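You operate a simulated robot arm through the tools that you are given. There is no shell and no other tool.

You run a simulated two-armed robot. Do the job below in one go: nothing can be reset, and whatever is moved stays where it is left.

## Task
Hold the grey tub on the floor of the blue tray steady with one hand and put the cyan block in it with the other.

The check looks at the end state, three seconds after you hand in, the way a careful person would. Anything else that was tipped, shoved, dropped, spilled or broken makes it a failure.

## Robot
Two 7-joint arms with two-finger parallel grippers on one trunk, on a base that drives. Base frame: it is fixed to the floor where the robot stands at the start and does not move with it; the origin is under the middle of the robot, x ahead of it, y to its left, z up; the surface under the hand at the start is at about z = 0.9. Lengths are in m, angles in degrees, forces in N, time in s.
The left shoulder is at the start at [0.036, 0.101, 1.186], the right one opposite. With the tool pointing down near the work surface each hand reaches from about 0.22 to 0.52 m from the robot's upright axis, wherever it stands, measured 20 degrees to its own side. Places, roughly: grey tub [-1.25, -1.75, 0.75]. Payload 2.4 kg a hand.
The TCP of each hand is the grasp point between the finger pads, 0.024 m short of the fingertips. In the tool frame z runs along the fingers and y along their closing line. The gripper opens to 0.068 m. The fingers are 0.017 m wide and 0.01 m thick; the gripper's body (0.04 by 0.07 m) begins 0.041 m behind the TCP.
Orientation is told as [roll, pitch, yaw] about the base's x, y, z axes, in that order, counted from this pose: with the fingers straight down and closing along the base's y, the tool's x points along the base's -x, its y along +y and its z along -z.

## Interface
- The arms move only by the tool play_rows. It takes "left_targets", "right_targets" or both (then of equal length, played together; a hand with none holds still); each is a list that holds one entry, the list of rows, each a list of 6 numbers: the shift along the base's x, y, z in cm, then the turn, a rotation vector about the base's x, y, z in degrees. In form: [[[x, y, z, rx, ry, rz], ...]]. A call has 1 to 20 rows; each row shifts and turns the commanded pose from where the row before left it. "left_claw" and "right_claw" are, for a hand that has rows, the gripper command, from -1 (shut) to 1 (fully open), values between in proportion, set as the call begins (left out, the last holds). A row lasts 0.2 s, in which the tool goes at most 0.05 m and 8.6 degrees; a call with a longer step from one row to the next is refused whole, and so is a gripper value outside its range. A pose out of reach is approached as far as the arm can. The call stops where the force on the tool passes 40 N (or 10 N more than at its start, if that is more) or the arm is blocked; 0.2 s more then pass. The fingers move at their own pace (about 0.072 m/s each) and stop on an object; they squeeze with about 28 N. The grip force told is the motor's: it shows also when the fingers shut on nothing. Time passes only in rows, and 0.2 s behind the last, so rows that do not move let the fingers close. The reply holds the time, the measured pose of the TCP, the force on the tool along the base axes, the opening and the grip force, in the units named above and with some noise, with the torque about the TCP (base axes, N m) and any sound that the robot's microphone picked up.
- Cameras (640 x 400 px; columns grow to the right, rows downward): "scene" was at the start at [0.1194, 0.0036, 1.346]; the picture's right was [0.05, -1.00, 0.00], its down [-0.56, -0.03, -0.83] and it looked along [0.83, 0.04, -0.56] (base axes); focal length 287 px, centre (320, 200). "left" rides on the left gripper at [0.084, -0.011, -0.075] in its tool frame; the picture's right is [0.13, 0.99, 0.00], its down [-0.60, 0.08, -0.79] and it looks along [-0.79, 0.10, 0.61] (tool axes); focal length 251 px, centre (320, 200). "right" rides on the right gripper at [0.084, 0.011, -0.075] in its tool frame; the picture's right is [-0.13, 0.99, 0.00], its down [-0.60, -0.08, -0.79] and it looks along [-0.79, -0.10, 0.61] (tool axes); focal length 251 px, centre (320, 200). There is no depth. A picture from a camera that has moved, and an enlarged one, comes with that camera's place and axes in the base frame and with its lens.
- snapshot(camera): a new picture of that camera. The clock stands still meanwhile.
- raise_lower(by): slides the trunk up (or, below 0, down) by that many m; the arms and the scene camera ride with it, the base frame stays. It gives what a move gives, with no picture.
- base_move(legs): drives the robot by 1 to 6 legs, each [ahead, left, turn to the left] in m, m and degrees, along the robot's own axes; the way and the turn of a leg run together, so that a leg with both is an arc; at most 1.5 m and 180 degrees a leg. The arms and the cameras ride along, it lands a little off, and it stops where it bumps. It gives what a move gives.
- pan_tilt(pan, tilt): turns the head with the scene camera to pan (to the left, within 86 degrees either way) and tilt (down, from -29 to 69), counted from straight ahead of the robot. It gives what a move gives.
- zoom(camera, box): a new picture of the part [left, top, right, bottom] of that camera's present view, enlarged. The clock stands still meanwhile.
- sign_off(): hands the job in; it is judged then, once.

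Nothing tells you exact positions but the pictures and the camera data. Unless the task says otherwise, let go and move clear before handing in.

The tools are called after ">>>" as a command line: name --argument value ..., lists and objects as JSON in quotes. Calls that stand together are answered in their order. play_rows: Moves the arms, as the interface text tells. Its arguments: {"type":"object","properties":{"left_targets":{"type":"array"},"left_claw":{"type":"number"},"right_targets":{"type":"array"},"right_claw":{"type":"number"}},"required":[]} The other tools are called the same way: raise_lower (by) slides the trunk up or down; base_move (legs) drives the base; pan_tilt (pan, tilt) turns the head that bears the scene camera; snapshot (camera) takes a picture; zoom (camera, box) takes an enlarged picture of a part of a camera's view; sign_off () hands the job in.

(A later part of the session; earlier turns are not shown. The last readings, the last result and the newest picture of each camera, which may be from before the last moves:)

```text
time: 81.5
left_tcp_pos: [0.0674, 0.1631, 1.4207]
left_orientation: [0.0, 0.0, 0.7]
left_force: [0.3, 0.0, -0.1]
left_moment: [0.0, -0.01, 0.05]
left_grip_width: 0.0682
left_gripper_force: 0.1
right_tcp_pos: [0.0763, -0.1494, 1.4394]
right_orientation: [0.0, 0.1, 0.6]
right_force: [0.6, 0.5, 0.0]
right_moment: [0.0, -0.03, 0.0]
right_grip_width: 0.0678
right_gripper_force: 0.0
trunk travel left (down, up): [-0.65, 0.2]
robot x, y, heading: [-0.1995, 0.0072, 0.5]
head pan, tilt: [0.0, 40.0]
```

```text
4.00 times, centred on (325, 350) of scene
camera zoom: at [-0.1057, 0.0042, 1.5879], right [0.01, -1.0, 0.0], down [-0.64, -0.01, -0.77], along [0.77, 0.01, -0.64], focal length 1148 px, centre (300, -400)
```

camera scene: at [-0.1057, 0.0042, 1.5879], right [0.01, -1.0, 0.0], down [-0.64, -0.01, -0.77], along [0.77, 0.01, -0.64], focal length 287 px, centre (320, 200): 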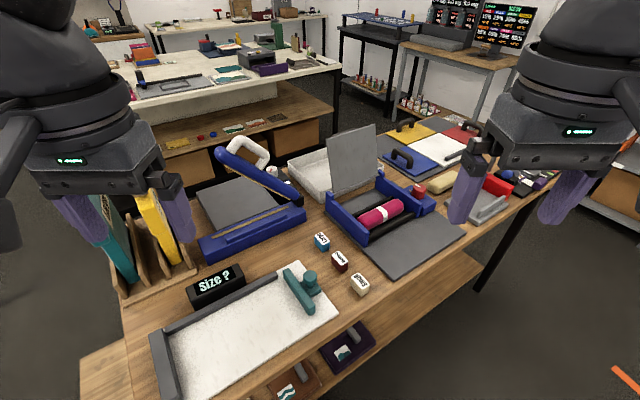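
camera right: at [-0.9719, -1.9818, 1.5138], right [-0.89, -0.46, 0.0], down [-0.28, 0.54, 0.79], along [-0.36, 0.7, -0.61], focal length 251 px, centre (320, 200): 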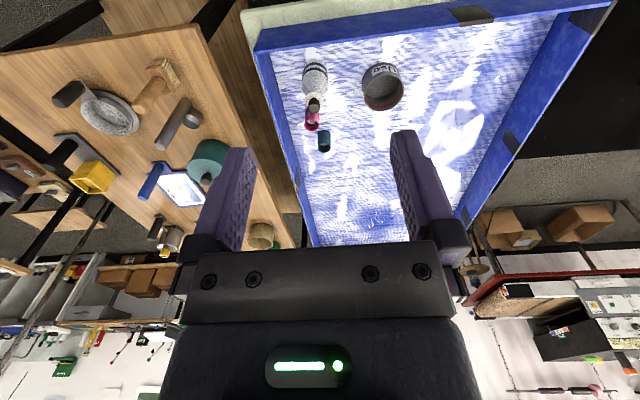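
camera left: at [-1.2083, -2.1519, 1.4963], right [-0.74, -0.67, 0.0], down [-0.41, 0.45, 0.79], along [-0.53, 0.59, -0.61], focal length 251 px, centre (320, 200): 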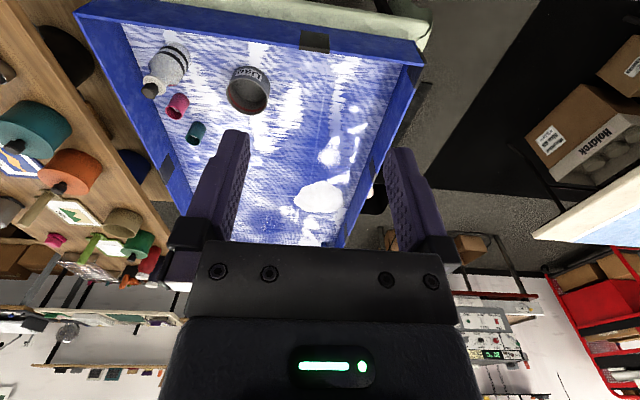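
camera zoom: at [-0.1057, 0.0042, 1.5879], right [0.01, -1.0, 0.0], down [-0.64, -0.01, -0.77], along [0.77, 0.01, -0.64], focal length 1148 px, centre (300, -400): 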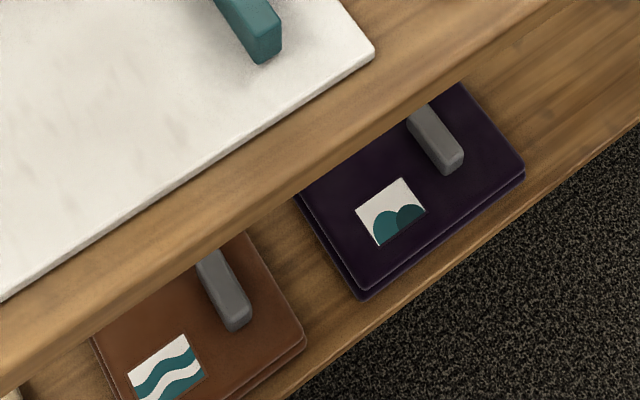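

The turquoise "Large" block at about [0.495, 0.005] is the only cyan block I can find, so I'll take that one. I'll square up to the bench (heading 35°) so that the block sits in front of the right hand.

>>> base_move --legs '[[0, 0, 34.5], [0.13, -0.246, 0]]'

>>> pan_tilt --pan -5 --tilt 55

>>> snapshot --camera "scene"

>>> snapshot --camera "right"

```text
time: 85.1
left_tcp_pos: [0.1779, 0.1632, 1.4214]
left_orientation: [0.0, 0.1, 35.4]
left_force: [0.2, 0.4, 0.1]
left_moment: [-0.04, 0.01, -0.06]
left_grip_width: 0.068
left_gripper_force: 0.1
right_tcp_pos: [0.3629, -0.0898, 1.4384]
right_orientation: [0.0, 0.0, 35.4]
right_force: [0.3, 0.4, -0.1]
right_moment: [-0.01, 0.01, 0.02]
right_grip_width: 0.0679
right_gripper_force: 0.2
trunk travel left (down, up): [-0.65, 0.2]
robot x, y, heading: [0.0465, -0.1228, 35.7]
head pan, tilt: [0.0, 40.0]
```

```text
time: 85.9
left_tcp_pos: [0.1762, 0.1629, 1.4219]
left_orientation: [0.0, -0.1, 35.5]
left_force: [0.4, 0.0, 0.4]
left_moment: [0.04, 0.04, 0.0]
left_grip_width: 0.0681
left_gripper_force: 0.0
right_tcp_pos: [0.3615, -0.0887, 1.4378]
right_orientation: [0.0, 0.1, 35.6]
right_force: [-0.1, -0.1, 0.1]
right_moment: [-0.04, -0.03, 0.0]
right_grip_width: 0.068
right_gripper_force: 0.1
trunk travel left (down, up): [-0.65, 0.2]
robot x, y, heading: [0.0445, -0.121, 35.2]
head pan, tilt: [-5.0, 55.0]
```

```text
taken
camera scene: at [0.1182, -0.079, 1.5672], right [0.51, -0.86, 0.0], down [-0.71, -0.42, -0.57], along [0.49, 0.29, -0.82], focal length 287 px, centre (320, 200)
```

scene: 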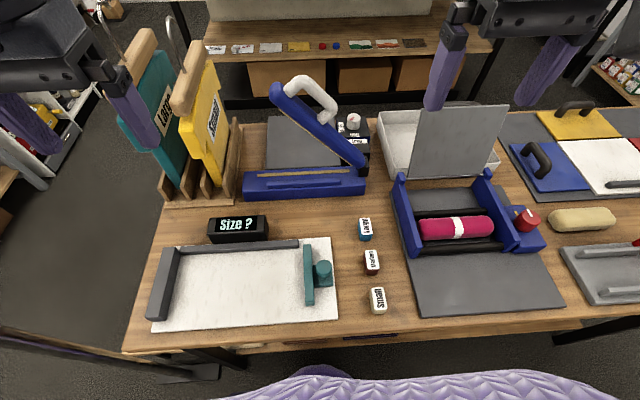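

```text
taken
camera right: at [0.2868, -0.1273, 1.5138], right [-0.47, 0.88, 0.0], down [0.54, 0.29, 0.79], along [0.7, 0.37, -0.61], focal length 251 px, centre (320, 200)
```

right: 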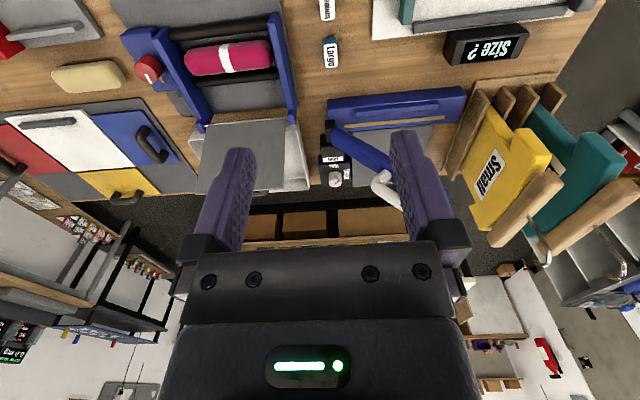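

The block is straight ahead, slightly right, with its short side facing me. I'll zoom in to measure its position and size.

>>> zoom --camera "scene" --box '[325, 200, 421, 260]'

>>> zoom --camera "right" --box '[290, 0, 386, 90]'

```text
6.67 times, centred on (373, 230) of scene
camera zoom: at [0.1182, -0.079, 1.5672], right [0.51, -0.86, 0.0], down [-0.71, -0.42, -0.57], along [0.49, 0.29, -0.82], focal length 1914 px, centre (-33, 0)
```

zoom: 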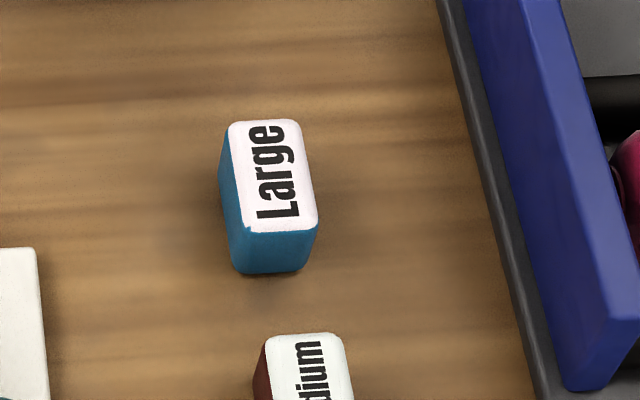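

```text
4.44 times, centred on (338, 45) of right
camera zoom: at [0.2868, -0.1273, 1.5138], right [-0.47, 0.88, 0.0], down [0.54, 0.29, 0.79], along [0.7, 0.37, -0.61], focal length 1118 px, centre (240, 889)
```

zoom: 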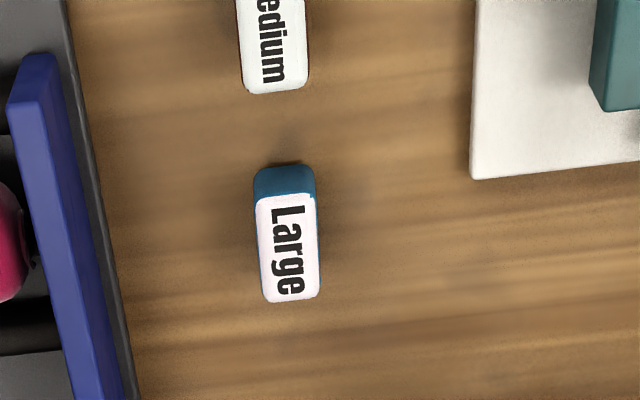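

The block's centre is at about [0.490, 0.005], size roughly 0.028 × 0.048 × 0.035 m, with its long axis at 32°. I'll lower the trunk back to bench height and bring the open right hand above it.

>>> raise_lower --by -0.25

>>> play_rows --right_targets '[[[3.2, 2.35, -1.0, 0, 0, -1], [3.2, 2.35, -1.0, 0, 0, -1], [3.2, 2.35, -1.0, 0, 0, -1], [3.2, 2.35, -1.0, 0, 0, 0], [0, 0, -4.5, 0, 0, 0], [0, 0, -4.5, 0, 0, 0]]]' --right_claw 1

>>> snapshot --camera "right"

>>> snapshot --camera "scene"

```text
time: 88.5
left_tcp_pos: [0.1782, 0.1636, 1.171]
left_orientation: [0.0, -0.1, 35.4]
left_force: [0.2, 0.0, 0.3]
left_moment: [-0.02, -0.02, 0.01]
left_grip_width: 0.0681
left_gripper_force: 0.1
right_tcp_pos: [0.3611, -0.0885, 1.1882]
right_orientation: [0.0, 0.0, 35.5]
right_force: [-0.2, 0.1, 0.1]
right_moment: [0.0, -0.03, 0.0]
right_grip_width: 0.0681
right_gripper_force: 0.0
trunk travel left (down, up): [-0.4, 0.45]
robot x, y, heading: [0.0465, -0.1225, 35.5]
head pan, tilt: [-5.0, 55.0]
```

```text
time: 89.9
left_tcp_pos: [0.1783, 0.1618, 1.1721]
left_orientation: [-0.1, 0.0, 35.5]
left_force: [0.0, 0.9, -0.2]
left_moment: [0.02, -0.02, -0.02]
left_grip_width: 0.068
left_gripper_force: 0.0
right_tcp_pos: [0.4898, 0.0054, 1.0596]
right_orientation: [-0.1, 0.0, 32.6]
right_force: [-0.2, 0.5, 0.0]
right_moment: [0.01, -0.02, 0.0]
right_grip_width: 0.0681
right_gripper_force: 0.1
trunk travel left (down, up): [-0.4, 0.45]
robot x, y, heading: [0.0463, -0.1222, 35.4]
head pan, tilt: [-5.0, 55.0]
```

```text
taken
camera right: at [0.4125, -0.0296, 1.1336], right [-0.42, 0.91, 0.0], down [0.55, 0.26, 0.79], along [0.72, 0.34, -0.61], focal length 251 px, centre (320, 200)
```

right: 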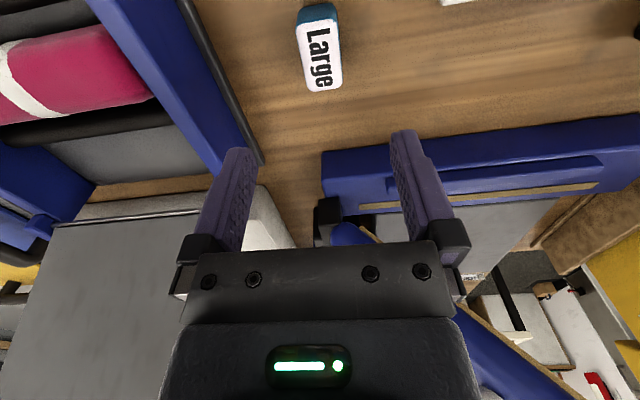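

```text
taken
camera scene: at [0.1342, -0.068, 1.3164], right [0.51, -0.86, 0.0], down [-0.71, -0.42, -0.57], along [0.49, 0.29, -0.82], focal length 287 px, centre (320, 200)
```

scene: 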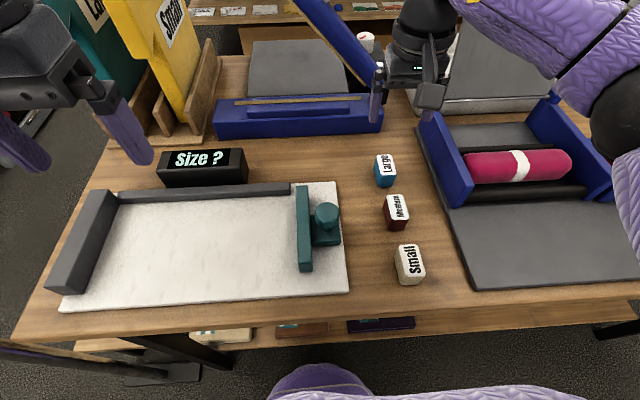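

The hand is centred over the block with clear space on both sides. I'll go straight down with the fingers open, stop just above the bench and check.

>>> play_rows --right_targets '[[[0, 0.1, -4, 0, 0, 0], [0, 0, -4, 0, 0, 0], [0, 0, -3, 0, 0, 0], [0, 0, -2, 0, 0, 0], [0, 0, 0, 0, 0, 0]]]'

>>> snapshot --camera "right"

>>> zoom --camera "scene" --box '[320, 60, 480, 220]'

```text
time: 91.1
left_tcp_pos: [0.1773, 0.1627, 1.1706]
left_orientation: [0.0, -0.1, 35.5]
left_force: [0.0, -0.3, 0.3]
left_moment: [-0.03, 0.0, 0.01]
left_grip_width: 0.068
left_gripper_force: 0.1
right_tcp_pos: [0.49, 0.0071, 0.9281]
right_orientation: [-0.1, 0.0, 32.6]
right_force: [-0.1, 0.4, 0.0]
right_moment: [0.02, 0.03, 0.01]
right_grip_width: 0.0682
right_gripper_force: 0.0
trunk travel left (down, up): [-0.4, 0.45]
robot x, y, heading: [0.046, -0.1246, 35.4]
head pan, tilt: [-5.0, 55.0]
```

```text
taken
camera right: at [0.4134, -0.0282, 1.0034], right [-0.42, 0.91, 0.0], down [0.55, 0.26, 0.79], along [0.72, 0.34, -0.61], focal length 251 px, centre (320, 200)
```

right: 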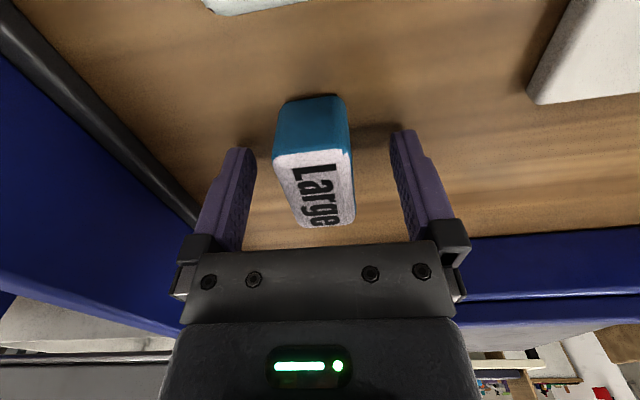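

```text
2.50 times, centred on (400, 140) of scene
camera zoom: at [0.134, -0.0679, 1.3164], right [0.51, -0.86, 0.0], down [-0.71, -0.42, -0.57], along [0.49, 0.29, -0.82], focal length 718 px, centre (120, 350)
```

zoom: 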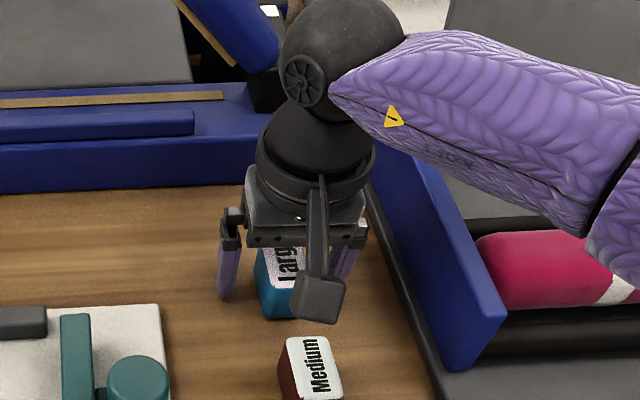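

The block is between the fingers, the tips are just above the bench and no force shows. I'll close the right gripper.

>>> play_rows --right_targets '[[[0, 0, 0, 0, 0, 0], [0, 0, 0, 0, 0, 0], [0, 0, 0, 0, 0, 0], [0, 0, 0, 0, 0, 0], [0, 0, 0, 0, 0, 0]]]' --right_claw -1

>>> snapshot --camera "right"

```text
time: 92.3
left_tcp_pos: [0.1768, 0.1622, 1.171]
left_orientation: [0.0, 0.0, 35.5]
left_force: [-0.1, 0.0, -0.5]
left_moment: [0.02, 0.03, -0.03]
left_grip_width: 0.0678
left_gripper_force: 0.2
right_tcp_pos: [0.4918, 0.0065, 0.9275]
right_orientation: [0.0, 0.0, 32.5]
right_force: [0.0, -0.2, 0.2]
right_moment: [-0.01, -0.03, 0.01]
right_grip_width: 0.0293
right_gripper_force: 28.1
trunk travel left (down, up): [-0.4, 0.45]
robot x, y, heading: [0.0462, -0.1225, 35.4]
head pan, tilt: [-5.0, 55.0]
```

```text
taken
camera right: at [0.4135, -0.0282, 1.0038], right [-0.42, 0.91, 0.0], down [0.55, 0.26, 0.79], along [0.72, 0.34, -0.61], focal length 251 px, centre (320, 200)
```

right: 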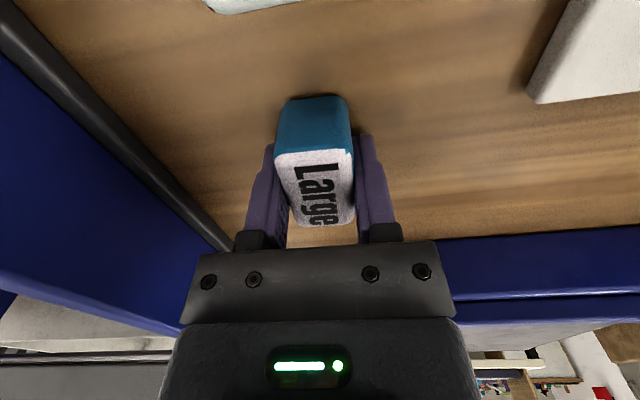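

The block is gripped (opening 0.029 m, 28 N). I'll lift it straight up, then bring the hand back to its tucked position.

>>> play_rows --right_targets '[[[0, 0, 2, 0, 0, 0], [0, 0, 4, 0, 0, 0], [0, 0, 4, 0, 0, 0], [0, 0, 4, 0, 0, 0], [0, 0, 4, 0, 0, 0], [0, 0, 4, 0, 0, 0], [-3.2, -2.35, 1.0, 0, 0, 1], [-3.2, -2.35, 1.0, 0, 0, 1], [-3.2, -2.35, 1.0, 0, 0, 1], [-3.2, -2.35, 1.0, 0, 0, 0]]]'

>>> snapshot --camera "right"

>>> snapshot --camera "scene"

```text
time: 94.5
left_tcp_pos: [0.177, 0.1626, 1.1709]
left_orientation: [0.0, 0.1, 35.6]
left_force: [-0.8, -0.4, 0.5]
left_moment: [0.0, 0.02, -0.01]
left_grip_width: 0.068
left_gripper_force: 0.0
right_tcp_pos: [0.3615, -0.0868, 1.1888]
right_orientation: [0.0, 0.0, 35.6]
right_force: [0.5, -0.1, 0.3]
right_moment: [-0.03, 0.0, 0.01]
right_grip_width: 0.0001
right_gripper_force: 23.8
trunk travel left (down, up): [-0.4, 0.45]
robot x, y, heading: [0.0479, -0.1241, 35.4]
head pan, tilt: [-5.0, 55.0]
```

```text
taken
camera right: at [0.286, -0.1266, 1.2637], right [-0.47, 0.88, 0.0], down [0.54, 0.29, 0.79], along [0.7, 0.37, -0.61], focal length 251 px, centre (320, 200)
```

right: 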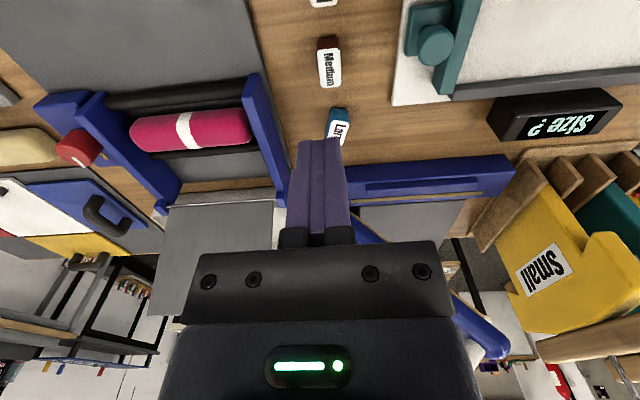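

```text
taken
camera scene: at [0.1337, -0.0683, 1.3164], right [0.51, -0.86, 0.0], down [-0.71, -0.42, -0.57], along [0.49, 0.29, -0.82], focal length 287 px, centre (320, 200)
```

scene: 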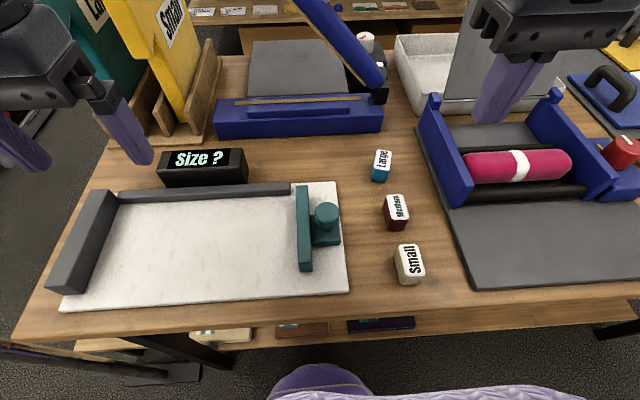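

The fingers closed on nothing: the block slipped out and is still on the bench, slightly shifted. I'll look closely at it before trying again.

>>> zoom --camera "scene" --box '[340, 130, 436, 190]'

>>> zoom --camera "right" --box '[290, 90, 386, 150]'

```text
6.67 times, centred on (388, 160) of scene
camera zoom: at [0.1337, -0.0683, 1.3164], right [0.51, -0.86, 0.0], down [-0.71, -0.42, -0.57], along [0.49, 0.29, -0.82], focal length 1914 px, centre (-133, 467)
```

zoom: 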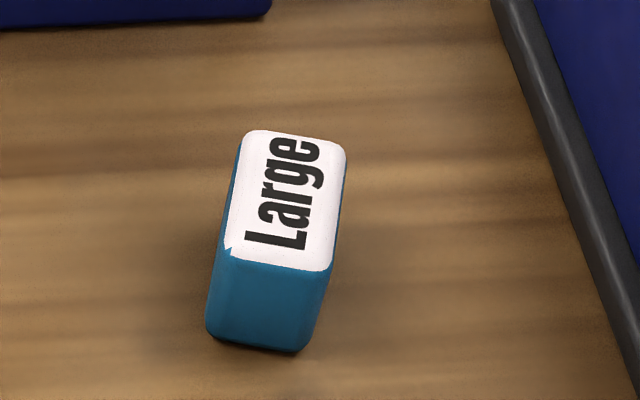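

```text
6.67 times, centred on (338, 120) of right
camera zoom: at [0.286, -0.1266, 1.2637], right [-0.47, 0.88, 0.0], down [0.54, 0.29, 0.79], along [0.7, 0.37, -0.61], focal length 1676 px, centre (200, 733)
```

zoom: 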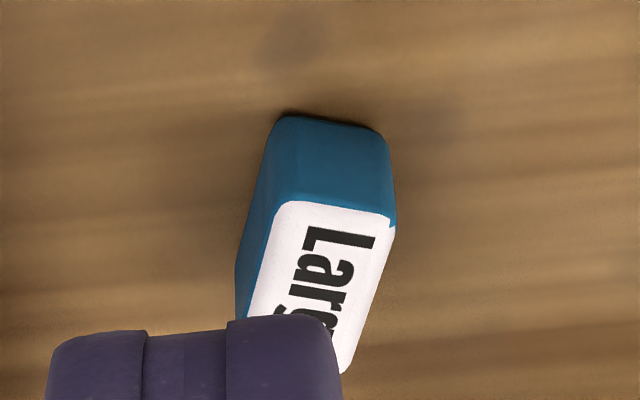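

The block is loose and has turned to about 18°, with its centre at [0.4955, 0.014] and its top at z≈0.9345. I'll regrasp it aligned to that angle and lift much more slowly while watching the readings.

>>> play_rows --right_targets '[[[3.35, 2.52, -1.0, 0, 0, -4.4], [3.35, 2.52, -1.0, 0, 0, -4.4], [3.35, 2.52, -1.0, 0, 0, -4.4], [3.35, 2.53, -1.0, 0, 0, -4.4], [0, 0, -4, 0, 0, 0], [0, 0, -4, 0, 0, 0], [0, 0, 0, 0, 0, 0]]]' --right_claw 1

>>> snapshot --camera "right"

```text
time: 96.1
left_tcp_pos: [0.1767, 0.1635, 1.17]
left_orientation: [0.0, 0.0, 35.6]
left_force: [-0.4, 0.6, -0.2]
left_moment: [-0.03, -0.01, 0.0]
left_grip_width: 0.068
left_gripper_force: 0.1
right_tcp_pos: [0.4984, 0.0134, 1.0678]
right_orientation: [-0.1, 0.1, 17.9]
right_force: [-0.5, -0.2, 0.2]
right_moment: [-0.02, 0.0, 0.02]
right_grip_width: 0.0677
right_gripper_force: 0.1
trunk travel left (down, up): [-0.4, 0.45]
robot x, y, heading: [0.0458, -0.1197, 35.7]
head pan, tilt: [-5.0, 55.0]
```

```text
taken
camera right: at [0.4133, -0.0005, 1.1424], right [-0.18, 0.98, 0.0], down [0.6, 0.11, 0.79], along [0.78, 0.14, -0.61], focal length 251 px, centre (320, 200)
```

right: 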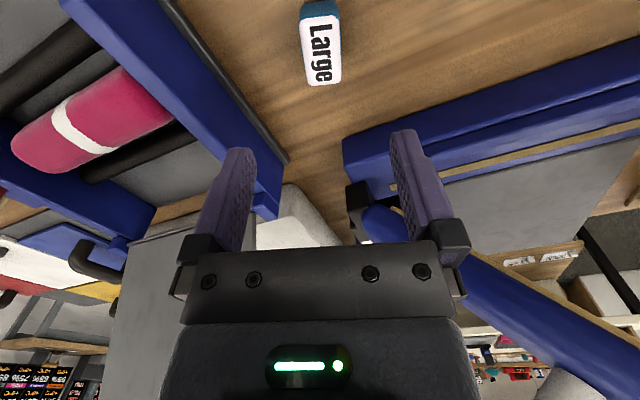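

The hand is aligned over the block. I'll descend, close, and pause.

>>> play_rows --right_targets '[[[0, 0, -4, 0, 0, 0], [0, 0, -4, 0, 0, 0], [0, 0, -4, 0, 0, 0], [0, 0, -2, 0, 0, 0], [0, 0, -0.2, 0, 0, 0], [0, 0, 0, 0, 0, 0]]]' --right_claw 1

>>> play_rows --right_targets '[[[0, 0, 0, 0, 0, 0], [0, 0, 0, 0, 0, 0], [0, 0, 0, 0, 0, 0], [0, 0, 0, 0, 0, 0], [0, 0, 0, 0, 0, 0], [0, 0, 0, 0, 0, 0]]]' --right_claw -1

>>> snapshot --camera "right"

>>> zoom --camera "scene" --box '[320, 80, 480, 200]'

```text
time: 97.5
left_tcp_pos: [0.1771, 0.1638, 1.1709]
left_orientation: [-0.1, 0.0, 35.4]
left_force: [-0.4, 0.0, 0.8]
left_moment: [-0.03, -0.03, -0.01]
left_grip_width: 0.068
left_gripper_force: 0.1
right_tcp_pos: [0.4958, 0.0129, 0.9259]
right_orientation: [0.0, 0.1, 18.0]
right_force: [-0.1, 0.1, -1.3]
right_moment: [0.03, 0.0, 0.0]
right_grip_width: 0.0681
right_gripper_force: 0.1
trunk travel left (down, up): [-0.4, 0.45]
robot x, y, heading: [0.0463, -0.122, 35.4]
head pan, tilt: [-5.0, 55.0]
```

```text
time: 98.9
left_tcp_pos: [0.1774, 0.163, 1.1704]
left_orientation: [0.1, 0.0, 35.6]
left_force: [0.4, -0.5, -0.3]
left_moment: [0.02, 0.0, -0.01]
left_grip_width: 0.0682
left_gripper_force: 0.1
right_tcp_pos: [0.4963, 0.0129, 0.9268]
right_orientation: [0.0, 0.0, 17.9]
right_force: [0.5, -0.4, -0.2]
right_moment: [0.0, 0.01, -0.01]
right_grip_width: 0.0292
right_gripper_force: 27.8
trunk travel left (down, up): [-0.4, 0.45]
robot x, y, heading: [0.0473, -0.1201, 35.6]
head pan, tilt: [-5.0, 55.0]
```

```text
taken
camera right: at [0.4119, -0.0009, 1.0015], right [-0.18, 0.98, 0.0], down [0.6, 0.11, 0.79], along [0.78, 0.14, -0.61], focal length 251 px, centre (320, 200)
```

right: 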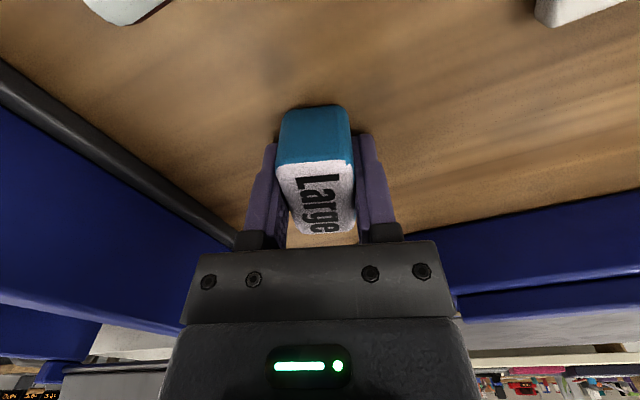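

```text
3.33 times, centred on (400, 140) of scene
camera zoom: at [0.134, -0.0679, 1.3164], right [0.51, -0.86, 0.0], down [-0.71, -0.42, -0.57], along [0.49, 0.29, -0.82], focal length 957 px, centre (53, 400)
```

zoom: 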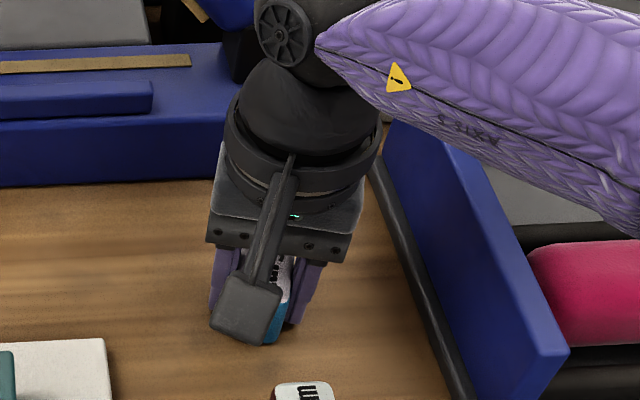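

The grip is centred, with an opening of 0.029 m at 28 N. I'll lift by small steps and check the reading.

>>> play_rows --right_targets '[[[0, 0, 0.2, 0, 0, 0], [0, 0, 0.3, 0, 0, 0], [0, 0, 0.3, 0, 0, 0], [0, 0, 0.3, 0, 0, 0], [0, 0, 0.3, 0, 0, 0], [0, 0, 0.3, 0, 0, 0], [0, 0, 0.3, 0, 0, 0]]]'

>>> snapshot --camera "right"

```text
time: 100.5
left_tcp_pos: [0.1768, 0.1641, 1.1704]
left_orientation: [0.0, 0.1, 35.5]
left_force: [0.1, 0.6, -0.8]
left_moment: [-0.04, -0.01, 0.03]
left_grip_width: 0.0681
left_gripper_force: 0.1
right_tcp_pos: [0.4966, 0.0128, 0.9467]
right_orientation: [0.0, 0.1, 17.9]
right_force: [0.1, 0.4, -0.1]
right_moment: [0.04, 0.0, 0.02]
right_grip_width: 0.0293
right_gripper_force: 27.4
trunk travel left (down, up): [-0.4, 0.45]
robot x, y, heading: [0.0471, -0.1231, 35.5]
head pan, tilt: [-5.0, 55.0]
```

```text
taken
camera right: at [0.4122, -0.0014, 1.0219], right [-0.18, 0.98, 0.0], down [0.6, 0.11, 0.79], along [0.78, 0.14, -0.61], focal length 251 px, centre (320, 200)
```

right: 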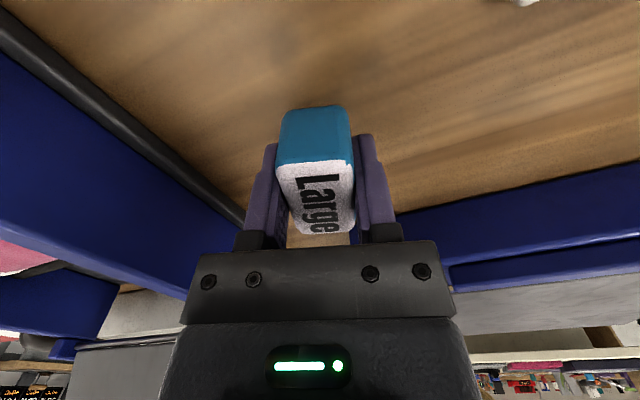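

The block is off the bench and firm in the grip. I'll keep lifting slowly.

>>> play_rows --right_targets '[[[0, 0, 0.4, 0, 0, 0], [0, 0, 0.5, 0, 0, 0], [0, 0, 0.5, 0, 0, 0], [0, 0, 0.6, 0, 0, 0], [0, 0, 0.6, 0, 0, 0], [0, 0, 0.6, 0, 0, 0], [0, 0, 0.6, 0, 0, 0], [0, 0, 0.6, 0, 0, 0], [0, 0, 0.6, 0, 0, 0], [0, 0, 0.5, 0, 0, 0], [0, 0, 0.5, 0, 0, 0]]]'

>>> snapshot --camera "right"

```text
time: 102.9
left_tcp_pos: [0.1771, 0.1639, 1.1717]
left_orientation: [-0.2, -0.1, 35.4]
left_force: [0.0, 0.9, 0.0]
left_moment: [0.0, -0.04, 0.02]
left_grip_width: 0.068
left_gripper_force: 0.1
right_tcp_pos: [0.496, 0.0134, 1.0067]
right_orientation: [0.0, 0.0, 17.9]
right_force: [-0.5, -0.2, 0.0]
right_moment: [0.02, 0.0, -0.04]
right_grip_width: 0.0293
right_gripper_force: 28.2
trunk travel left (down, up): [-0.4, 0.45]
robot x, y, heading: [0.0454, -0.1224, 35.4]
head pan, tilt: [-5.0, 55.0]
```

```text
taken
camera right: at [0.4122, -0.001, 1.0817], right [-0.18, 0.98, 0.0], down [0.6, 0.11, 0.79], along [0.78, 0.14, -0.61], focal length 251 px, centre (320, 200)
```

right: 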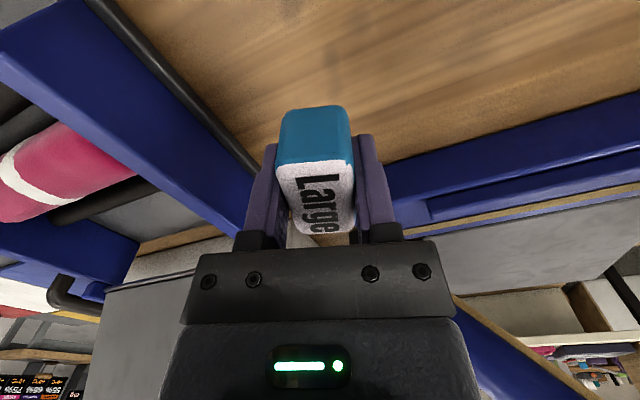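

Still held well. I'll continue up slowly and then draw the hand back over the bench edge.

>>> play_rows --right_targets '[[[0, 0, 0.5, 0, 0, 0], [0, 0, 0.8, 0, 0, 0], [0, 0, 1, 0, 0, 0], [0, 0, 1, 0, 0, 0], [0, 0, 1, 0, 0, 0], [0, 0, 1, 0, 0, 0], [0, 0, 1, 0, 0, 0], [0, 0, 1, 0, 0, 0], [0, 0, 1, 0, 0, 0], [0, 0, 1, 0, 0, 0], [0, 0, 1, 0, 0, 0], [0, 0, 1, 0, 0, 0], [0, 0, 1, 0, 0, 0], [0, 0, 1, 0, 0, 0], [0, 0, 1, 0, 0, 0], [0, 0, 1, 0, 0, 0], [0, 0, 1, 0, 0, 0], [0, 0, 1, 0, 0, 0], [0, 0, 0.7, 0, 0, 0], [0, 0, 0.4, 0, 0, 0]]]'

>>> play_rows --right_targets '[[[-0.4, -0.3, 0, 0, 0, 0], [-0.6, -0.45, 0, 0, 0, 0], [-0.8, -0.6, 0, 0, 0, 0], [-0.9, -0.68, 0, 0, 0, 0], [-0.9, -0.68, 0, 0, 0, 0], [-0.9, -0.68, 0, 0, 0, 0], [-0.9, -0.68, 0, 0, 0, 0], [-0.9, -0.68, 0, 0, 0, 0], [-0.9, -0.68, 0, 0, 0, 0], [-0.9, -0.68, 0, 0, 0, 0], [-0.9, -0.68, 0, 0, 0, 0], [-0.9, -0.68, 0, 0, 0, 0], [-0.9, -0.68, 0, 0, 0, 0], [-0.9, -0.68, 0, 0, 0, 0], [-0.9, -0.68, 0, 0, 0, 0], [-0.6, -0.45, 0, 0, 0, 0], [-0.4, -0.3, 0, 0, 0, 0]]]'

>>> snapshot --camera "right"

```text
time: 107.1
left_tcp_pos: [0.1773, 0.1631, 1.1716]
left_orientation: [0.0, 0.0, 35.5]
left_force: [1.2, -0.4, -0.1]
left_moment: [0.0, 0.01, 0.0]
left_grip_width: 0.0681
left_gripper_force: 0.1
right_tcp_pos: [0.4961, 0.0137, 1.1902]
right_orientation: [-0.1, 0.0, 18.0]
right_force: [-0.2, 0.1, -0.7]
right_moment: [0.02, -0.02, 0.0]
right_grip_width: 0.0295
right_gripper_force: 28.1
trunk travel left (down, up): [-0.4, 0.45]
robot x, y, heading: [0.0505, -0.1225, 35.6]
head pan, tilt: [-5.0, 55.0]
```

```text
time: 110.7
left_tcp_pos: [0.178, 0.1643, 1.1711]
left_orientation: [0.1, -0.1, 35.5]
left_force: [0.4, 0.4, 0.3]
left_moment: [-0.02, -0.03, -0.04]
left_grip_width: 0.0679
left_gripper_force: 0.1
right_tcp_pos: [0.3605, -0.0904, 1.1894]
right_orientation: [0.0, -0.1, 17.8]
right_force: [-0.6, -0.1, -0.9]
right_moment: [0.01, 0.02, 0.02]
right_grip_width: 0.0292
right_gripper_force: 27.8
trunk travel left (down, up): [-0.4, 0.45]
robot x, y, heading: [0.0452, -0.1218, 35.6]
head pan, tilt: [-5.0, 55.0]
```

```text
taken
camera right: at [0.276, -0.1037, 1.2656], right [-0.18, 0.98, 0.0], down [0.6, 0.11, 0.79], along [0.78, 0.14, -0.61], focal length 251 px, centre (320, 200)
```

right: 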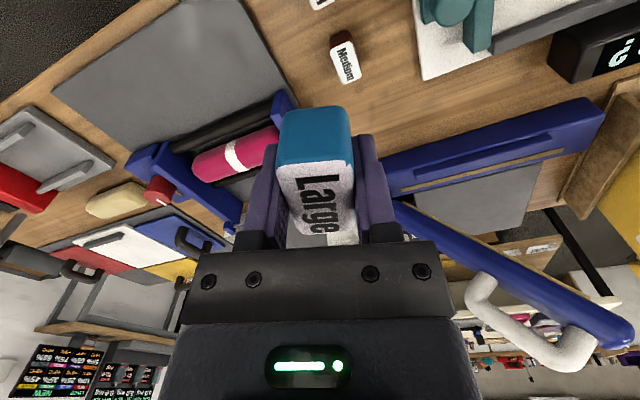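

The block is secure and high. I'll raise the trunk, back out the same way and turn toward the lane, then check that the grip still holds.

>>> raise_lower --by 0.25

>>> base_move --legs '[[-0.13, 0.246, 0], [0, 0, -118]]'

>>> snapshot --camera "right"

```text
time: 113.2
left_tcp_pos: [0.1775, 0.1631, 1.4216]
left_orientation: [0.0, 0.0, 35.4]
left_force: [0.3, 0.7, -0.2]
left_moment: [0.02, 0.01, 0.02]
left_grip_width: 0.0681
left_gripper_force: 0.0
right_tcp_pos: [0.3603, -0.0889, 1.4411]
right_orientation: [0.1, 0.1, 17.9]
right_force: [-0.3, 0.1, -0.8]
right_moment: [0.02, 0.02, 0.02]
right_grip_width: 0.0294
right_gripper_force: 27.8
trunk travel left (down, up): [-0.65, 0.2]
robot x, y, heading: [0.0452, -0.121, 35.4]
head pan, tilt: [-5.0, 55.0]
```

```text
time: 120.1
left_tcp_pos: [-0.0145, -0.2524, 1.4217]
left_orientation: [0.1, 0.0, -83.5]
left_force: [-1.1, 0.3, 0.4]
left_moment: [-0.01, 0.02, 0.0]
left_grip_width: 0.0684
left_gripper_force: 0.1
right_tcp_pos: [-0.324, -0.2901, 1.4401]
right_orientation: [-0.1, -0.1, -101.2]
right_force: [0.3, -0.9, -0.8]
right_moment: [-0.02, -0.01, 0.03]
right_grip_width: 0.0293
right_gripper_force: 27.9
trunk travel left (down, up): [-0.65, 0.2]
robot x, y, heading: [-0.2034, 0.0008, -83.7]
head pan, tilt: [-5.0, 55.0]
```

```text
taken
camera right: at [-0.2981, -0.2082, 1.5158], right [0.95, -0.32, 0.0], down [-0.19, -0.58, 0.79], along [-0.25, -0.75, -0.61], focal length 251 px, centre (320, 200)
```

right: 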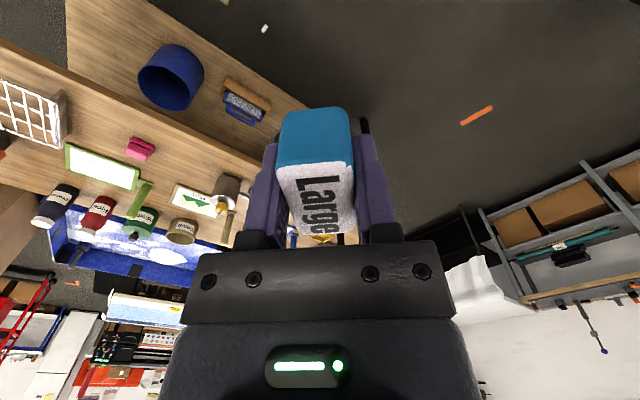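

The block rides well. I'll drive the known lane back to the tray.

>>> base_move --legs '[[1.417, 0.078, 0], [0.332, 0.004, 0], [0, 0, -90], [0.5, 0.42, 0]]'

>>> snapshot --camera "right"

```text
time: 136.0
left_tcp_pos: [-0.6422, -2.3943, 1.4206]
left_orientation: [0.0, 0.0, -173.5]
left_force: [0.1, 0.6, -1.0]
left_moment: [-0.02, -0.01, 0.0]
left_grip_width: 0.0683
left_gripper_force: 0.0
right_tcp_pos: [-0.6811, -2.0848, 1.4413]
right_orientation: [0.0, 0.0, 168.8]
right_force: [-0.4, -0.3, -0.7]
right_moment: [0.0, -0.02, 0.0]
right_grip_width: 0.0294
right_gripper_force: 28.0
trunk travel left (down, up): [-0.65, 0.2]
robot x, y, heading: [-0.3891, -2.2049, -173.6]
head pan, tilt: [-5.0, 55.0]
```

```text
taken
camera right: at [-0.6008, -2.1103, 1.5158], right [-0.32, -0.95, 0.0], down [-0.58, 0.19, 0.79], along [-0.75, 0.25, -0.61], focal length 251 px, centre (320, 200)
```

right: 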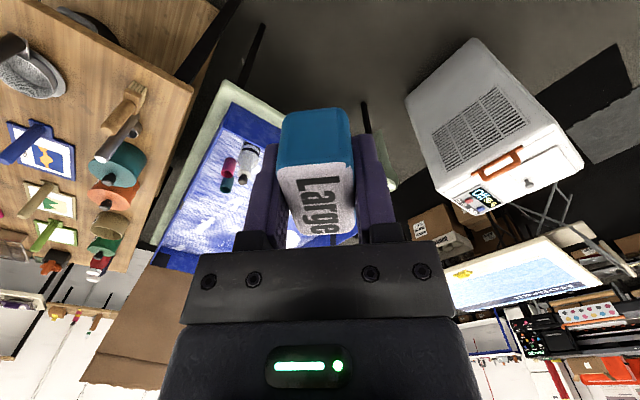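

The block is still held, and I've worked out the tub's rim: centre about [-1.313, -1.724, 0.825], with the bottle 0.2 m to its right. I'll drive to a staging spot in front of the tray, turned to heading 108°, so the bottle isn't under the right forearm.

>>> base_move --legs '[[0.75, -0.046, 0], [0, 0, -78.4]]'

>>> pan_tilt --pan 0 --tilt 52

>>> snapshot --camera "scene"

>>> snapshot --camera "left"

>>> snapshot --camera "right"

```text
time: 143.5
left_tcp_pos: [-1.3681, -2.0352, 1.4203]
left_orientation: [0.0, 0.0, 107.9]
left_force: [0.0, 0.6, -0.4]
left_moment: [0.02, 0.0, 0.01]
left_grip_width: 0.0682
left_gripper_force: 0.0
right_tcp_pos: [-1.0723, -1.9353, 1.4409]
right_orientation: [0.1, 0.0, 90.1]
right_force: [0.1, 0.0, 0.4]
right_moment: [-0.02, -0.02, -0.03]
right_grip_width: 0.0291
right_gripper_force: 27.6
trunk travel left (down, up): [-0.65, 0.2]
robot x, y, heading: [-1.1362, -2.2466, 107.7]
head pan, tilt: [-5.0, 55.0]
```

```text
time: 144.1
left_tcp_pos: [-1.3683, -2.0354, 1.4202]
left_orientation: [0.1, 0.0, 108.0]
left_force: [-0.6, 1.3, 0.6]
left_moment: [0.02, -0.01, -0.05]
left_grip_width: 0.0677
left_gripper_force: 0.0
right_tcp_pos: [-1.072, -1.9373, 1.4411]
right_orientation: [0.1, -0.1, 90.2]
right_force: [0.1, 0.1, -0.8]
right_moment: [-0.01, 0.0, 0.05]
right_grip_width: 0.0293
right_gripper_force: 27.7
trunk travel left (down, up): [-0.65, 0.2]
robot x, y, heading: [-1.1389, -2.2462, 108.2]
head pan, tilt: [0.0, 52.0]
```

```text
taken
camera scene: at [-1.1634, -2.1631, 1.571], right [0.95, 0.31, 0.0], down [0.24, -0.75, -0.62], along [-0.19, 0.59, -0.79], focal length 287 px, centre (320, 200)
```

scene: 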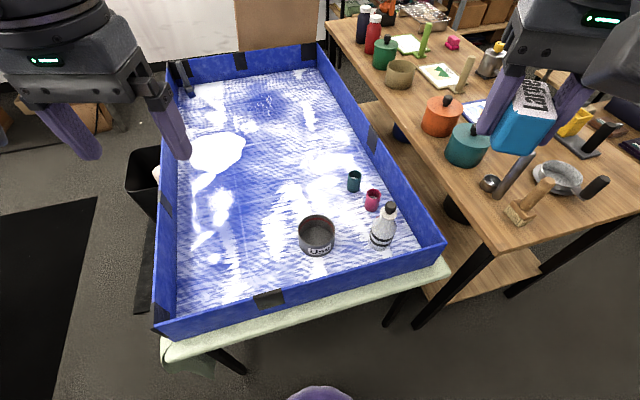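

```text
taken
camera left: at [-1.333, -2.1115, 1.4963], right [-0.9, -0.43, 0.0], down [-0.26, 0.55, 0.79], along [-0.34, 0.72, -0.61], focal length 251 px, centre (320, 200)
```

left: 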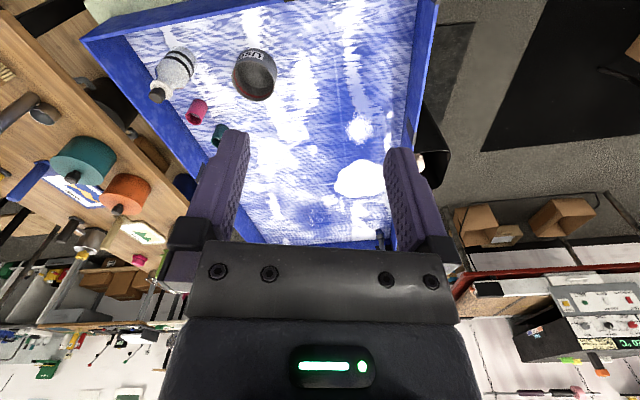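

```text
taken
camera right: at [-1.0836, -2.02, 1.5158], right [-0.99, 0.12, 0.0], down [0.08, 0.6, 0.79], along [0.1, 0.79, -0.61], focal length 251 px, centre (320, 200)
```

right: 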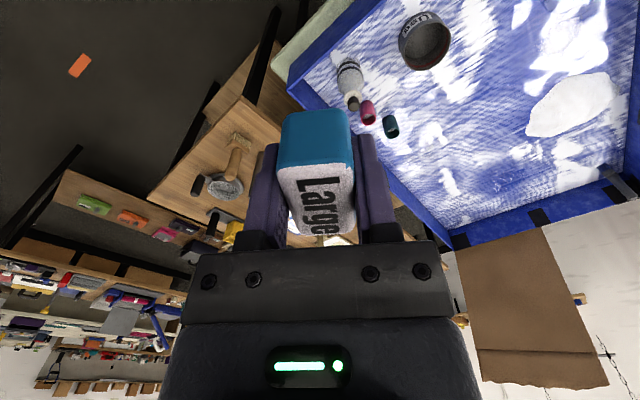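

I'm at the staging spot with the block still held. I'll zoom on the tub and bottle from two cameras to fix their positions.

>>> zoom --camera "scene" --box '[280, 180, 424, 270]'

>>> zoom --camera "left" --box '[130, 30, 290, 130]'

>>> zoom --camera "right" --box '[320, 0, 480, 140]'

```text
4.44 times, centred on (352, 225) of scene
camera zoom: at [-1.1634, -2.1631, 1.571], right [0.95, 0.31, 0.0], down [0.24, -0.75, -0.62], along [-0.19, 0.59, -0.79], focal length 1276 px, centre (178, 89)
```

zoom: 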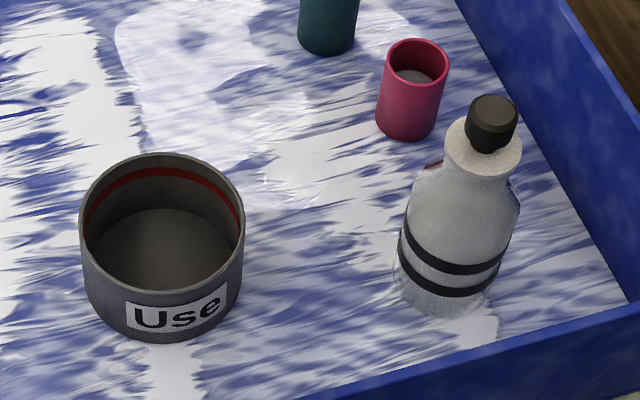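

```text
4.00 times, centred on (210, 80) of left
camera zoom: at [-1.333, -2.1115, 1.4963], right [-0.9, -0.43, 0.0], down [-0.26, 0.55, 0.79], along [-0.34, 0.72, -0.61], focal length 1006 px, centre (760, 680)
```

zoom: 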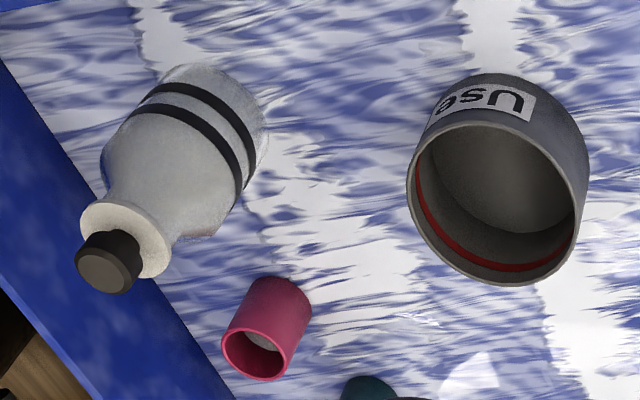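

```text
2.86 times, centred on (400, 70) of right
camera zoom: at [-1.0836, -2.02, 1.5158], right [-0.99, 0.12, 0.0], down [0.08, 0.6, 0.79], along [0.1, 0.79, -0.61], focal length 718 px, centre (91, 571)
```

zoom: 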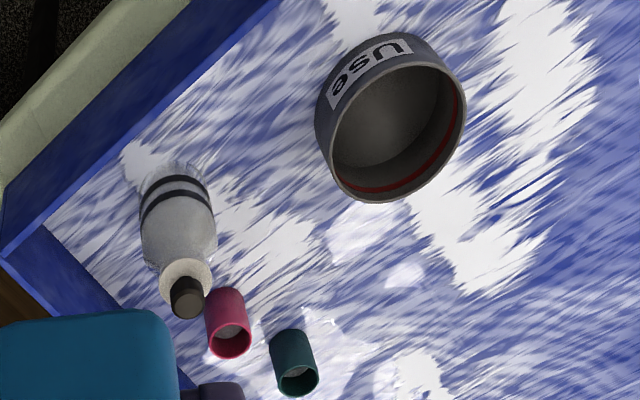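

All three cameras agree: rim centre [-1.318, -1.720], rim z≈0.828, radius 0.056, tray floor z≈0.756; bottle top at [-1.123, -1.651, 0.935]. I'll move in 0.14 m and lower the trunk partway.

>>> base_move --legs '[[0.14, 0, 0]]'

>>> raise_lower --by -0.15

>>> snapshot --camera "scene"

>>> pan_tilt --pan -60 --tilt 45

>>> snapshot --camera "scene"

```text
time: 145.5
left_tcp_pos: [-1.4125, -1.9012, 1.42]
left_orientation: [0.0, 0.1, 107.9]
left_force: [0.7, 0.3, 0.4]
left_moment: [-0.02, -0.03, 0.0]
left_grip_width: 0.0681
left_gripper_force: 0.0
right_tcp_pos: [-1.1152, -1.803, 1.4409]
right_orientation: [0.0, 0.0, 90.2]
right_force: [-0.9, 0.5, 0.1]
right_moment: [0.0, -0.01, -0.05]
right_grip_width: 0.0293
right_gripper_force: 27.7
trunk travel left (down, up): [-0.65, 0.2]
robot x, y, heading: [-1.1817, -2.1143, 107.8]
head pan, tilt: [0.0, 52.0]
```

```text
time: 147.2
left_tcp_pos: [-1.4105, -1.902, 1.2706]
left_orientation: [0.0, 0.1, 107.8]
left_force: [1.0, -0.1, 0.0]
left_moment: [-0.02, 0.0, 0.0]
left_grip_width: 0.0682
left_gripper_force: 0.1
right_tcp_pos: [-1.1152, -1.8043, 1.2908]
right_orientation: [-0.1, -0.1, 90.2]
right_force: [-0.7, 0.5, -0.2]
right_moment: [0.04, 0.02, -0.02]
right_grip_width: 0.0294
right_gripper_force: 27.8
trunk travel left (down, up): [-0.5, 0.35]
robot x, y, heading: [-1.1792, -2.1127, 107.7]
head pan, tilt: [0.0, 52.0]
```

```text
taken
camera scene: at [-1.2087, -2.0221, 1.4208], right [0.95, 0.31, 0.0], down [0.24, -0.75, -0.62], along [-0.19, 0.59, -0.79], focal length 287 px, centre (320, 200)
```

scene: 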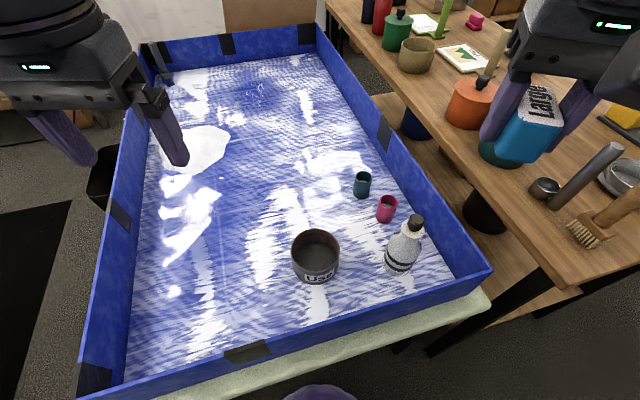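

```text
time: 148.5
left_tcp_pos: [-1.4112, -1.9013, 1.2703]
left_orientation: [0.0, 0.0, 107.8]
left_force: [-0.6, 0.3, 0.5]
left_moment: [-0.02, 0.02, 0.02]
left_grip_width: 0.068
left_gripper_force: 0.1
right_tcp_pos: [-1.1138, -1.8026, 1.2904]
right_orientation: [0.1, 0.1, 90.2]
right_force: [-1.4, 0.5, -0.7]
right_moment: [0.02, 0.01, 0.0]
right_grip_width: 0.0292
right_gripper_force: 28.1
trunk travel left (down, up): [-0.5, 0.35]
robot x, y, heading: [-1.1792, -2.1102, 107.7]
head pan, tilt: [-60.0, 45.0]
```

```text
taken
camera scene: at [-1.1312, -2.0332, 1.4303], right [0.74, -0.67, 0.0], down [-0.47, -0.52, -0.71], along [0.47, 0.52, -0.71], focal length 287 px, centre (320, 200)
```

scene: 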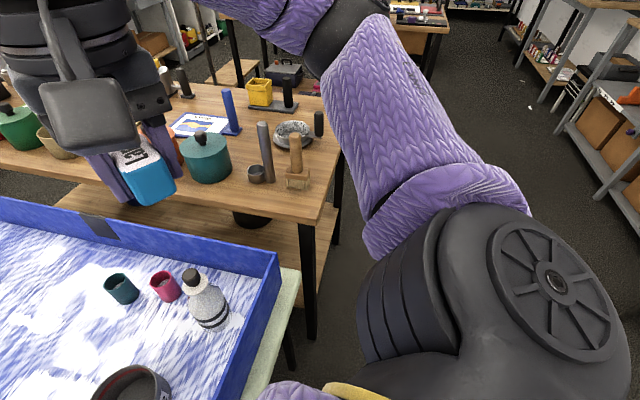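

The right elbow rides high and outside, well clear of the bottle. I'll lower the trunk another 0.12 m and bring the open left hand over the left rim of the tub.

>>> raise_lower --by -0.12

>>> pan_tilt --pan 0 --tilt 52

>>> play_rows --left_targets '[[[0.7, 2.74, -2, 0, 0, 0], [0.7, 2.74, -2, 0, 0, 0], [0.7, 2.74, -2, 0, 0, 0], [0.7, 2.74, -2, 0, 0, 0], [0.7, 2.74, -2, 0, 0, 0], [0.7, 2.74, -2, 0, 0, 0], [0, 0, -3, 0, 0, 0], [0, 0, -3, 0, 0, 0], [0, 0, -3, 0, 0, 0]]]' --left_claw 1

>>> snapshot --camera "scene"

>>> snapshot --camera "left"

```text
time: 150.0
left_tcp_pos: [-1.4116, -1.9011, 1.1513]
left_orientation: [0.0, -0.1, 107.7]
left_force: [0.4, 0.1, 0.4]
left_moment: [-0.01, 0.0, 0.03]
left_grip_width: 0.0681
left_gripper_force: 0.0
right_tcp_pos: [-1.1151, -1.8046, 1.1718]
right_orientation: [0.0, 0.0, 90.2]
right_force: [-0.4, -0.7, -0.3]
right_moment: [-0.01, -0.03, -0.01]
right_grip_width: 0.0294
right_gripper_force: 28.5
trunk travel left (down, up): [-0.38, 0.47]
robot x, y, heading: [-1.1771, -2.1161, 107.6]
head pan, tilt: [-60.0, 45.0]
```

```text
time: 151.3
left_tcp_pos: [-1.4112, -1.9023, 1.1505]
left_orientation: [0.0, 0.0, 107.8]
left_force: [0.5, -0.2, -0.1]
left_moment: [-0.02, 0.01, -0.01]
left_grip_width: 0.0678
left_gripper_force: 0.0
right_tcp_pos: [-1.1142, -1.8036, 1.1712]
right_orientation: [0.0, 0.0, 90.1]
right_force: [0.2, 0.5, -0.5]
right_moment: [-0.01, 0.01, -0.02]
right_grip_width: 0.0291
right_gripper_force: 28.0
trunk travel left (down, up): [-0.38, 0.47]
robot x, y, heading: [-1.1769, -2.1115, 107.7]
head pan, tilt: [0.0, 52.0]
```

```text
time: 153.3
left_tcp_pos: [-1.3698, -1.7383, 0.9415]
left_orientation: [-0.1, 0.0, 107.8]
left_force: [0.7, 0.5, 0.1]
left_moment: [-0.04, 0.02, 0.02]
left_grip_width: 0.0679
left_gripper_force: 0.1
right_tcp_pos: [-1.1147, -1.8033, 1.1698]
right_orientation: [0.0, 0.0, 90.2]
right_force: [-0.9, 0.1, -0.8]
right_moment: [0.01, -0.01, 0.0]
right_grip_width: 0.0293
right_gripper_force: 28.0
trunk travel left (down, up): [-0.38, 0.47]
robot x, y, heading: [-1.18, -2.1127, 107.5]
head pan, tilt: [0.0, 52.0]
```

```text
taken
camera scene: at [-1.213, -2.0083, 1.3001], right [0.95, 0.31, 0.0], down [0.24, -0.75, -0.62], along [-0.19, 0.59, -0.79], focal length 287 px, centre (320, 200)
```

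scene: 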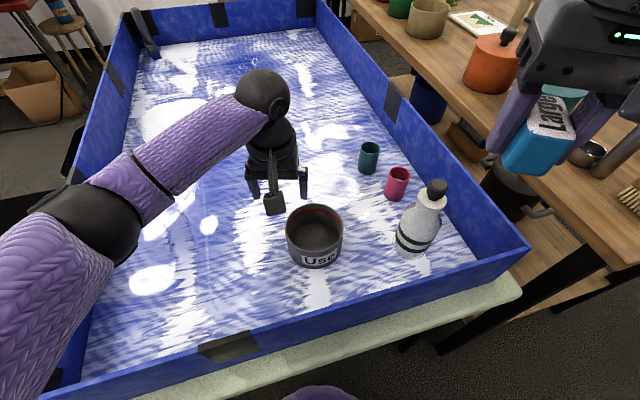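

```text
taken
camera left: at [-1.3341, -1.8138, 1.0162], right [-0.9, -0.43, 0.0], down [-0.26, 0.55, 0.79], along [-0.34, 0.72, -0.61], focal length 251 px, centre (320, 200)
```

left: 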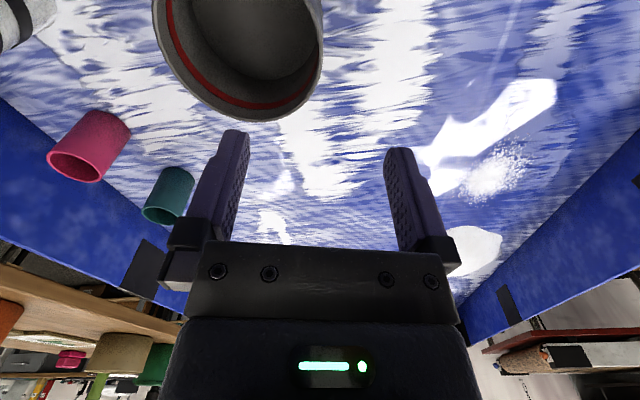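

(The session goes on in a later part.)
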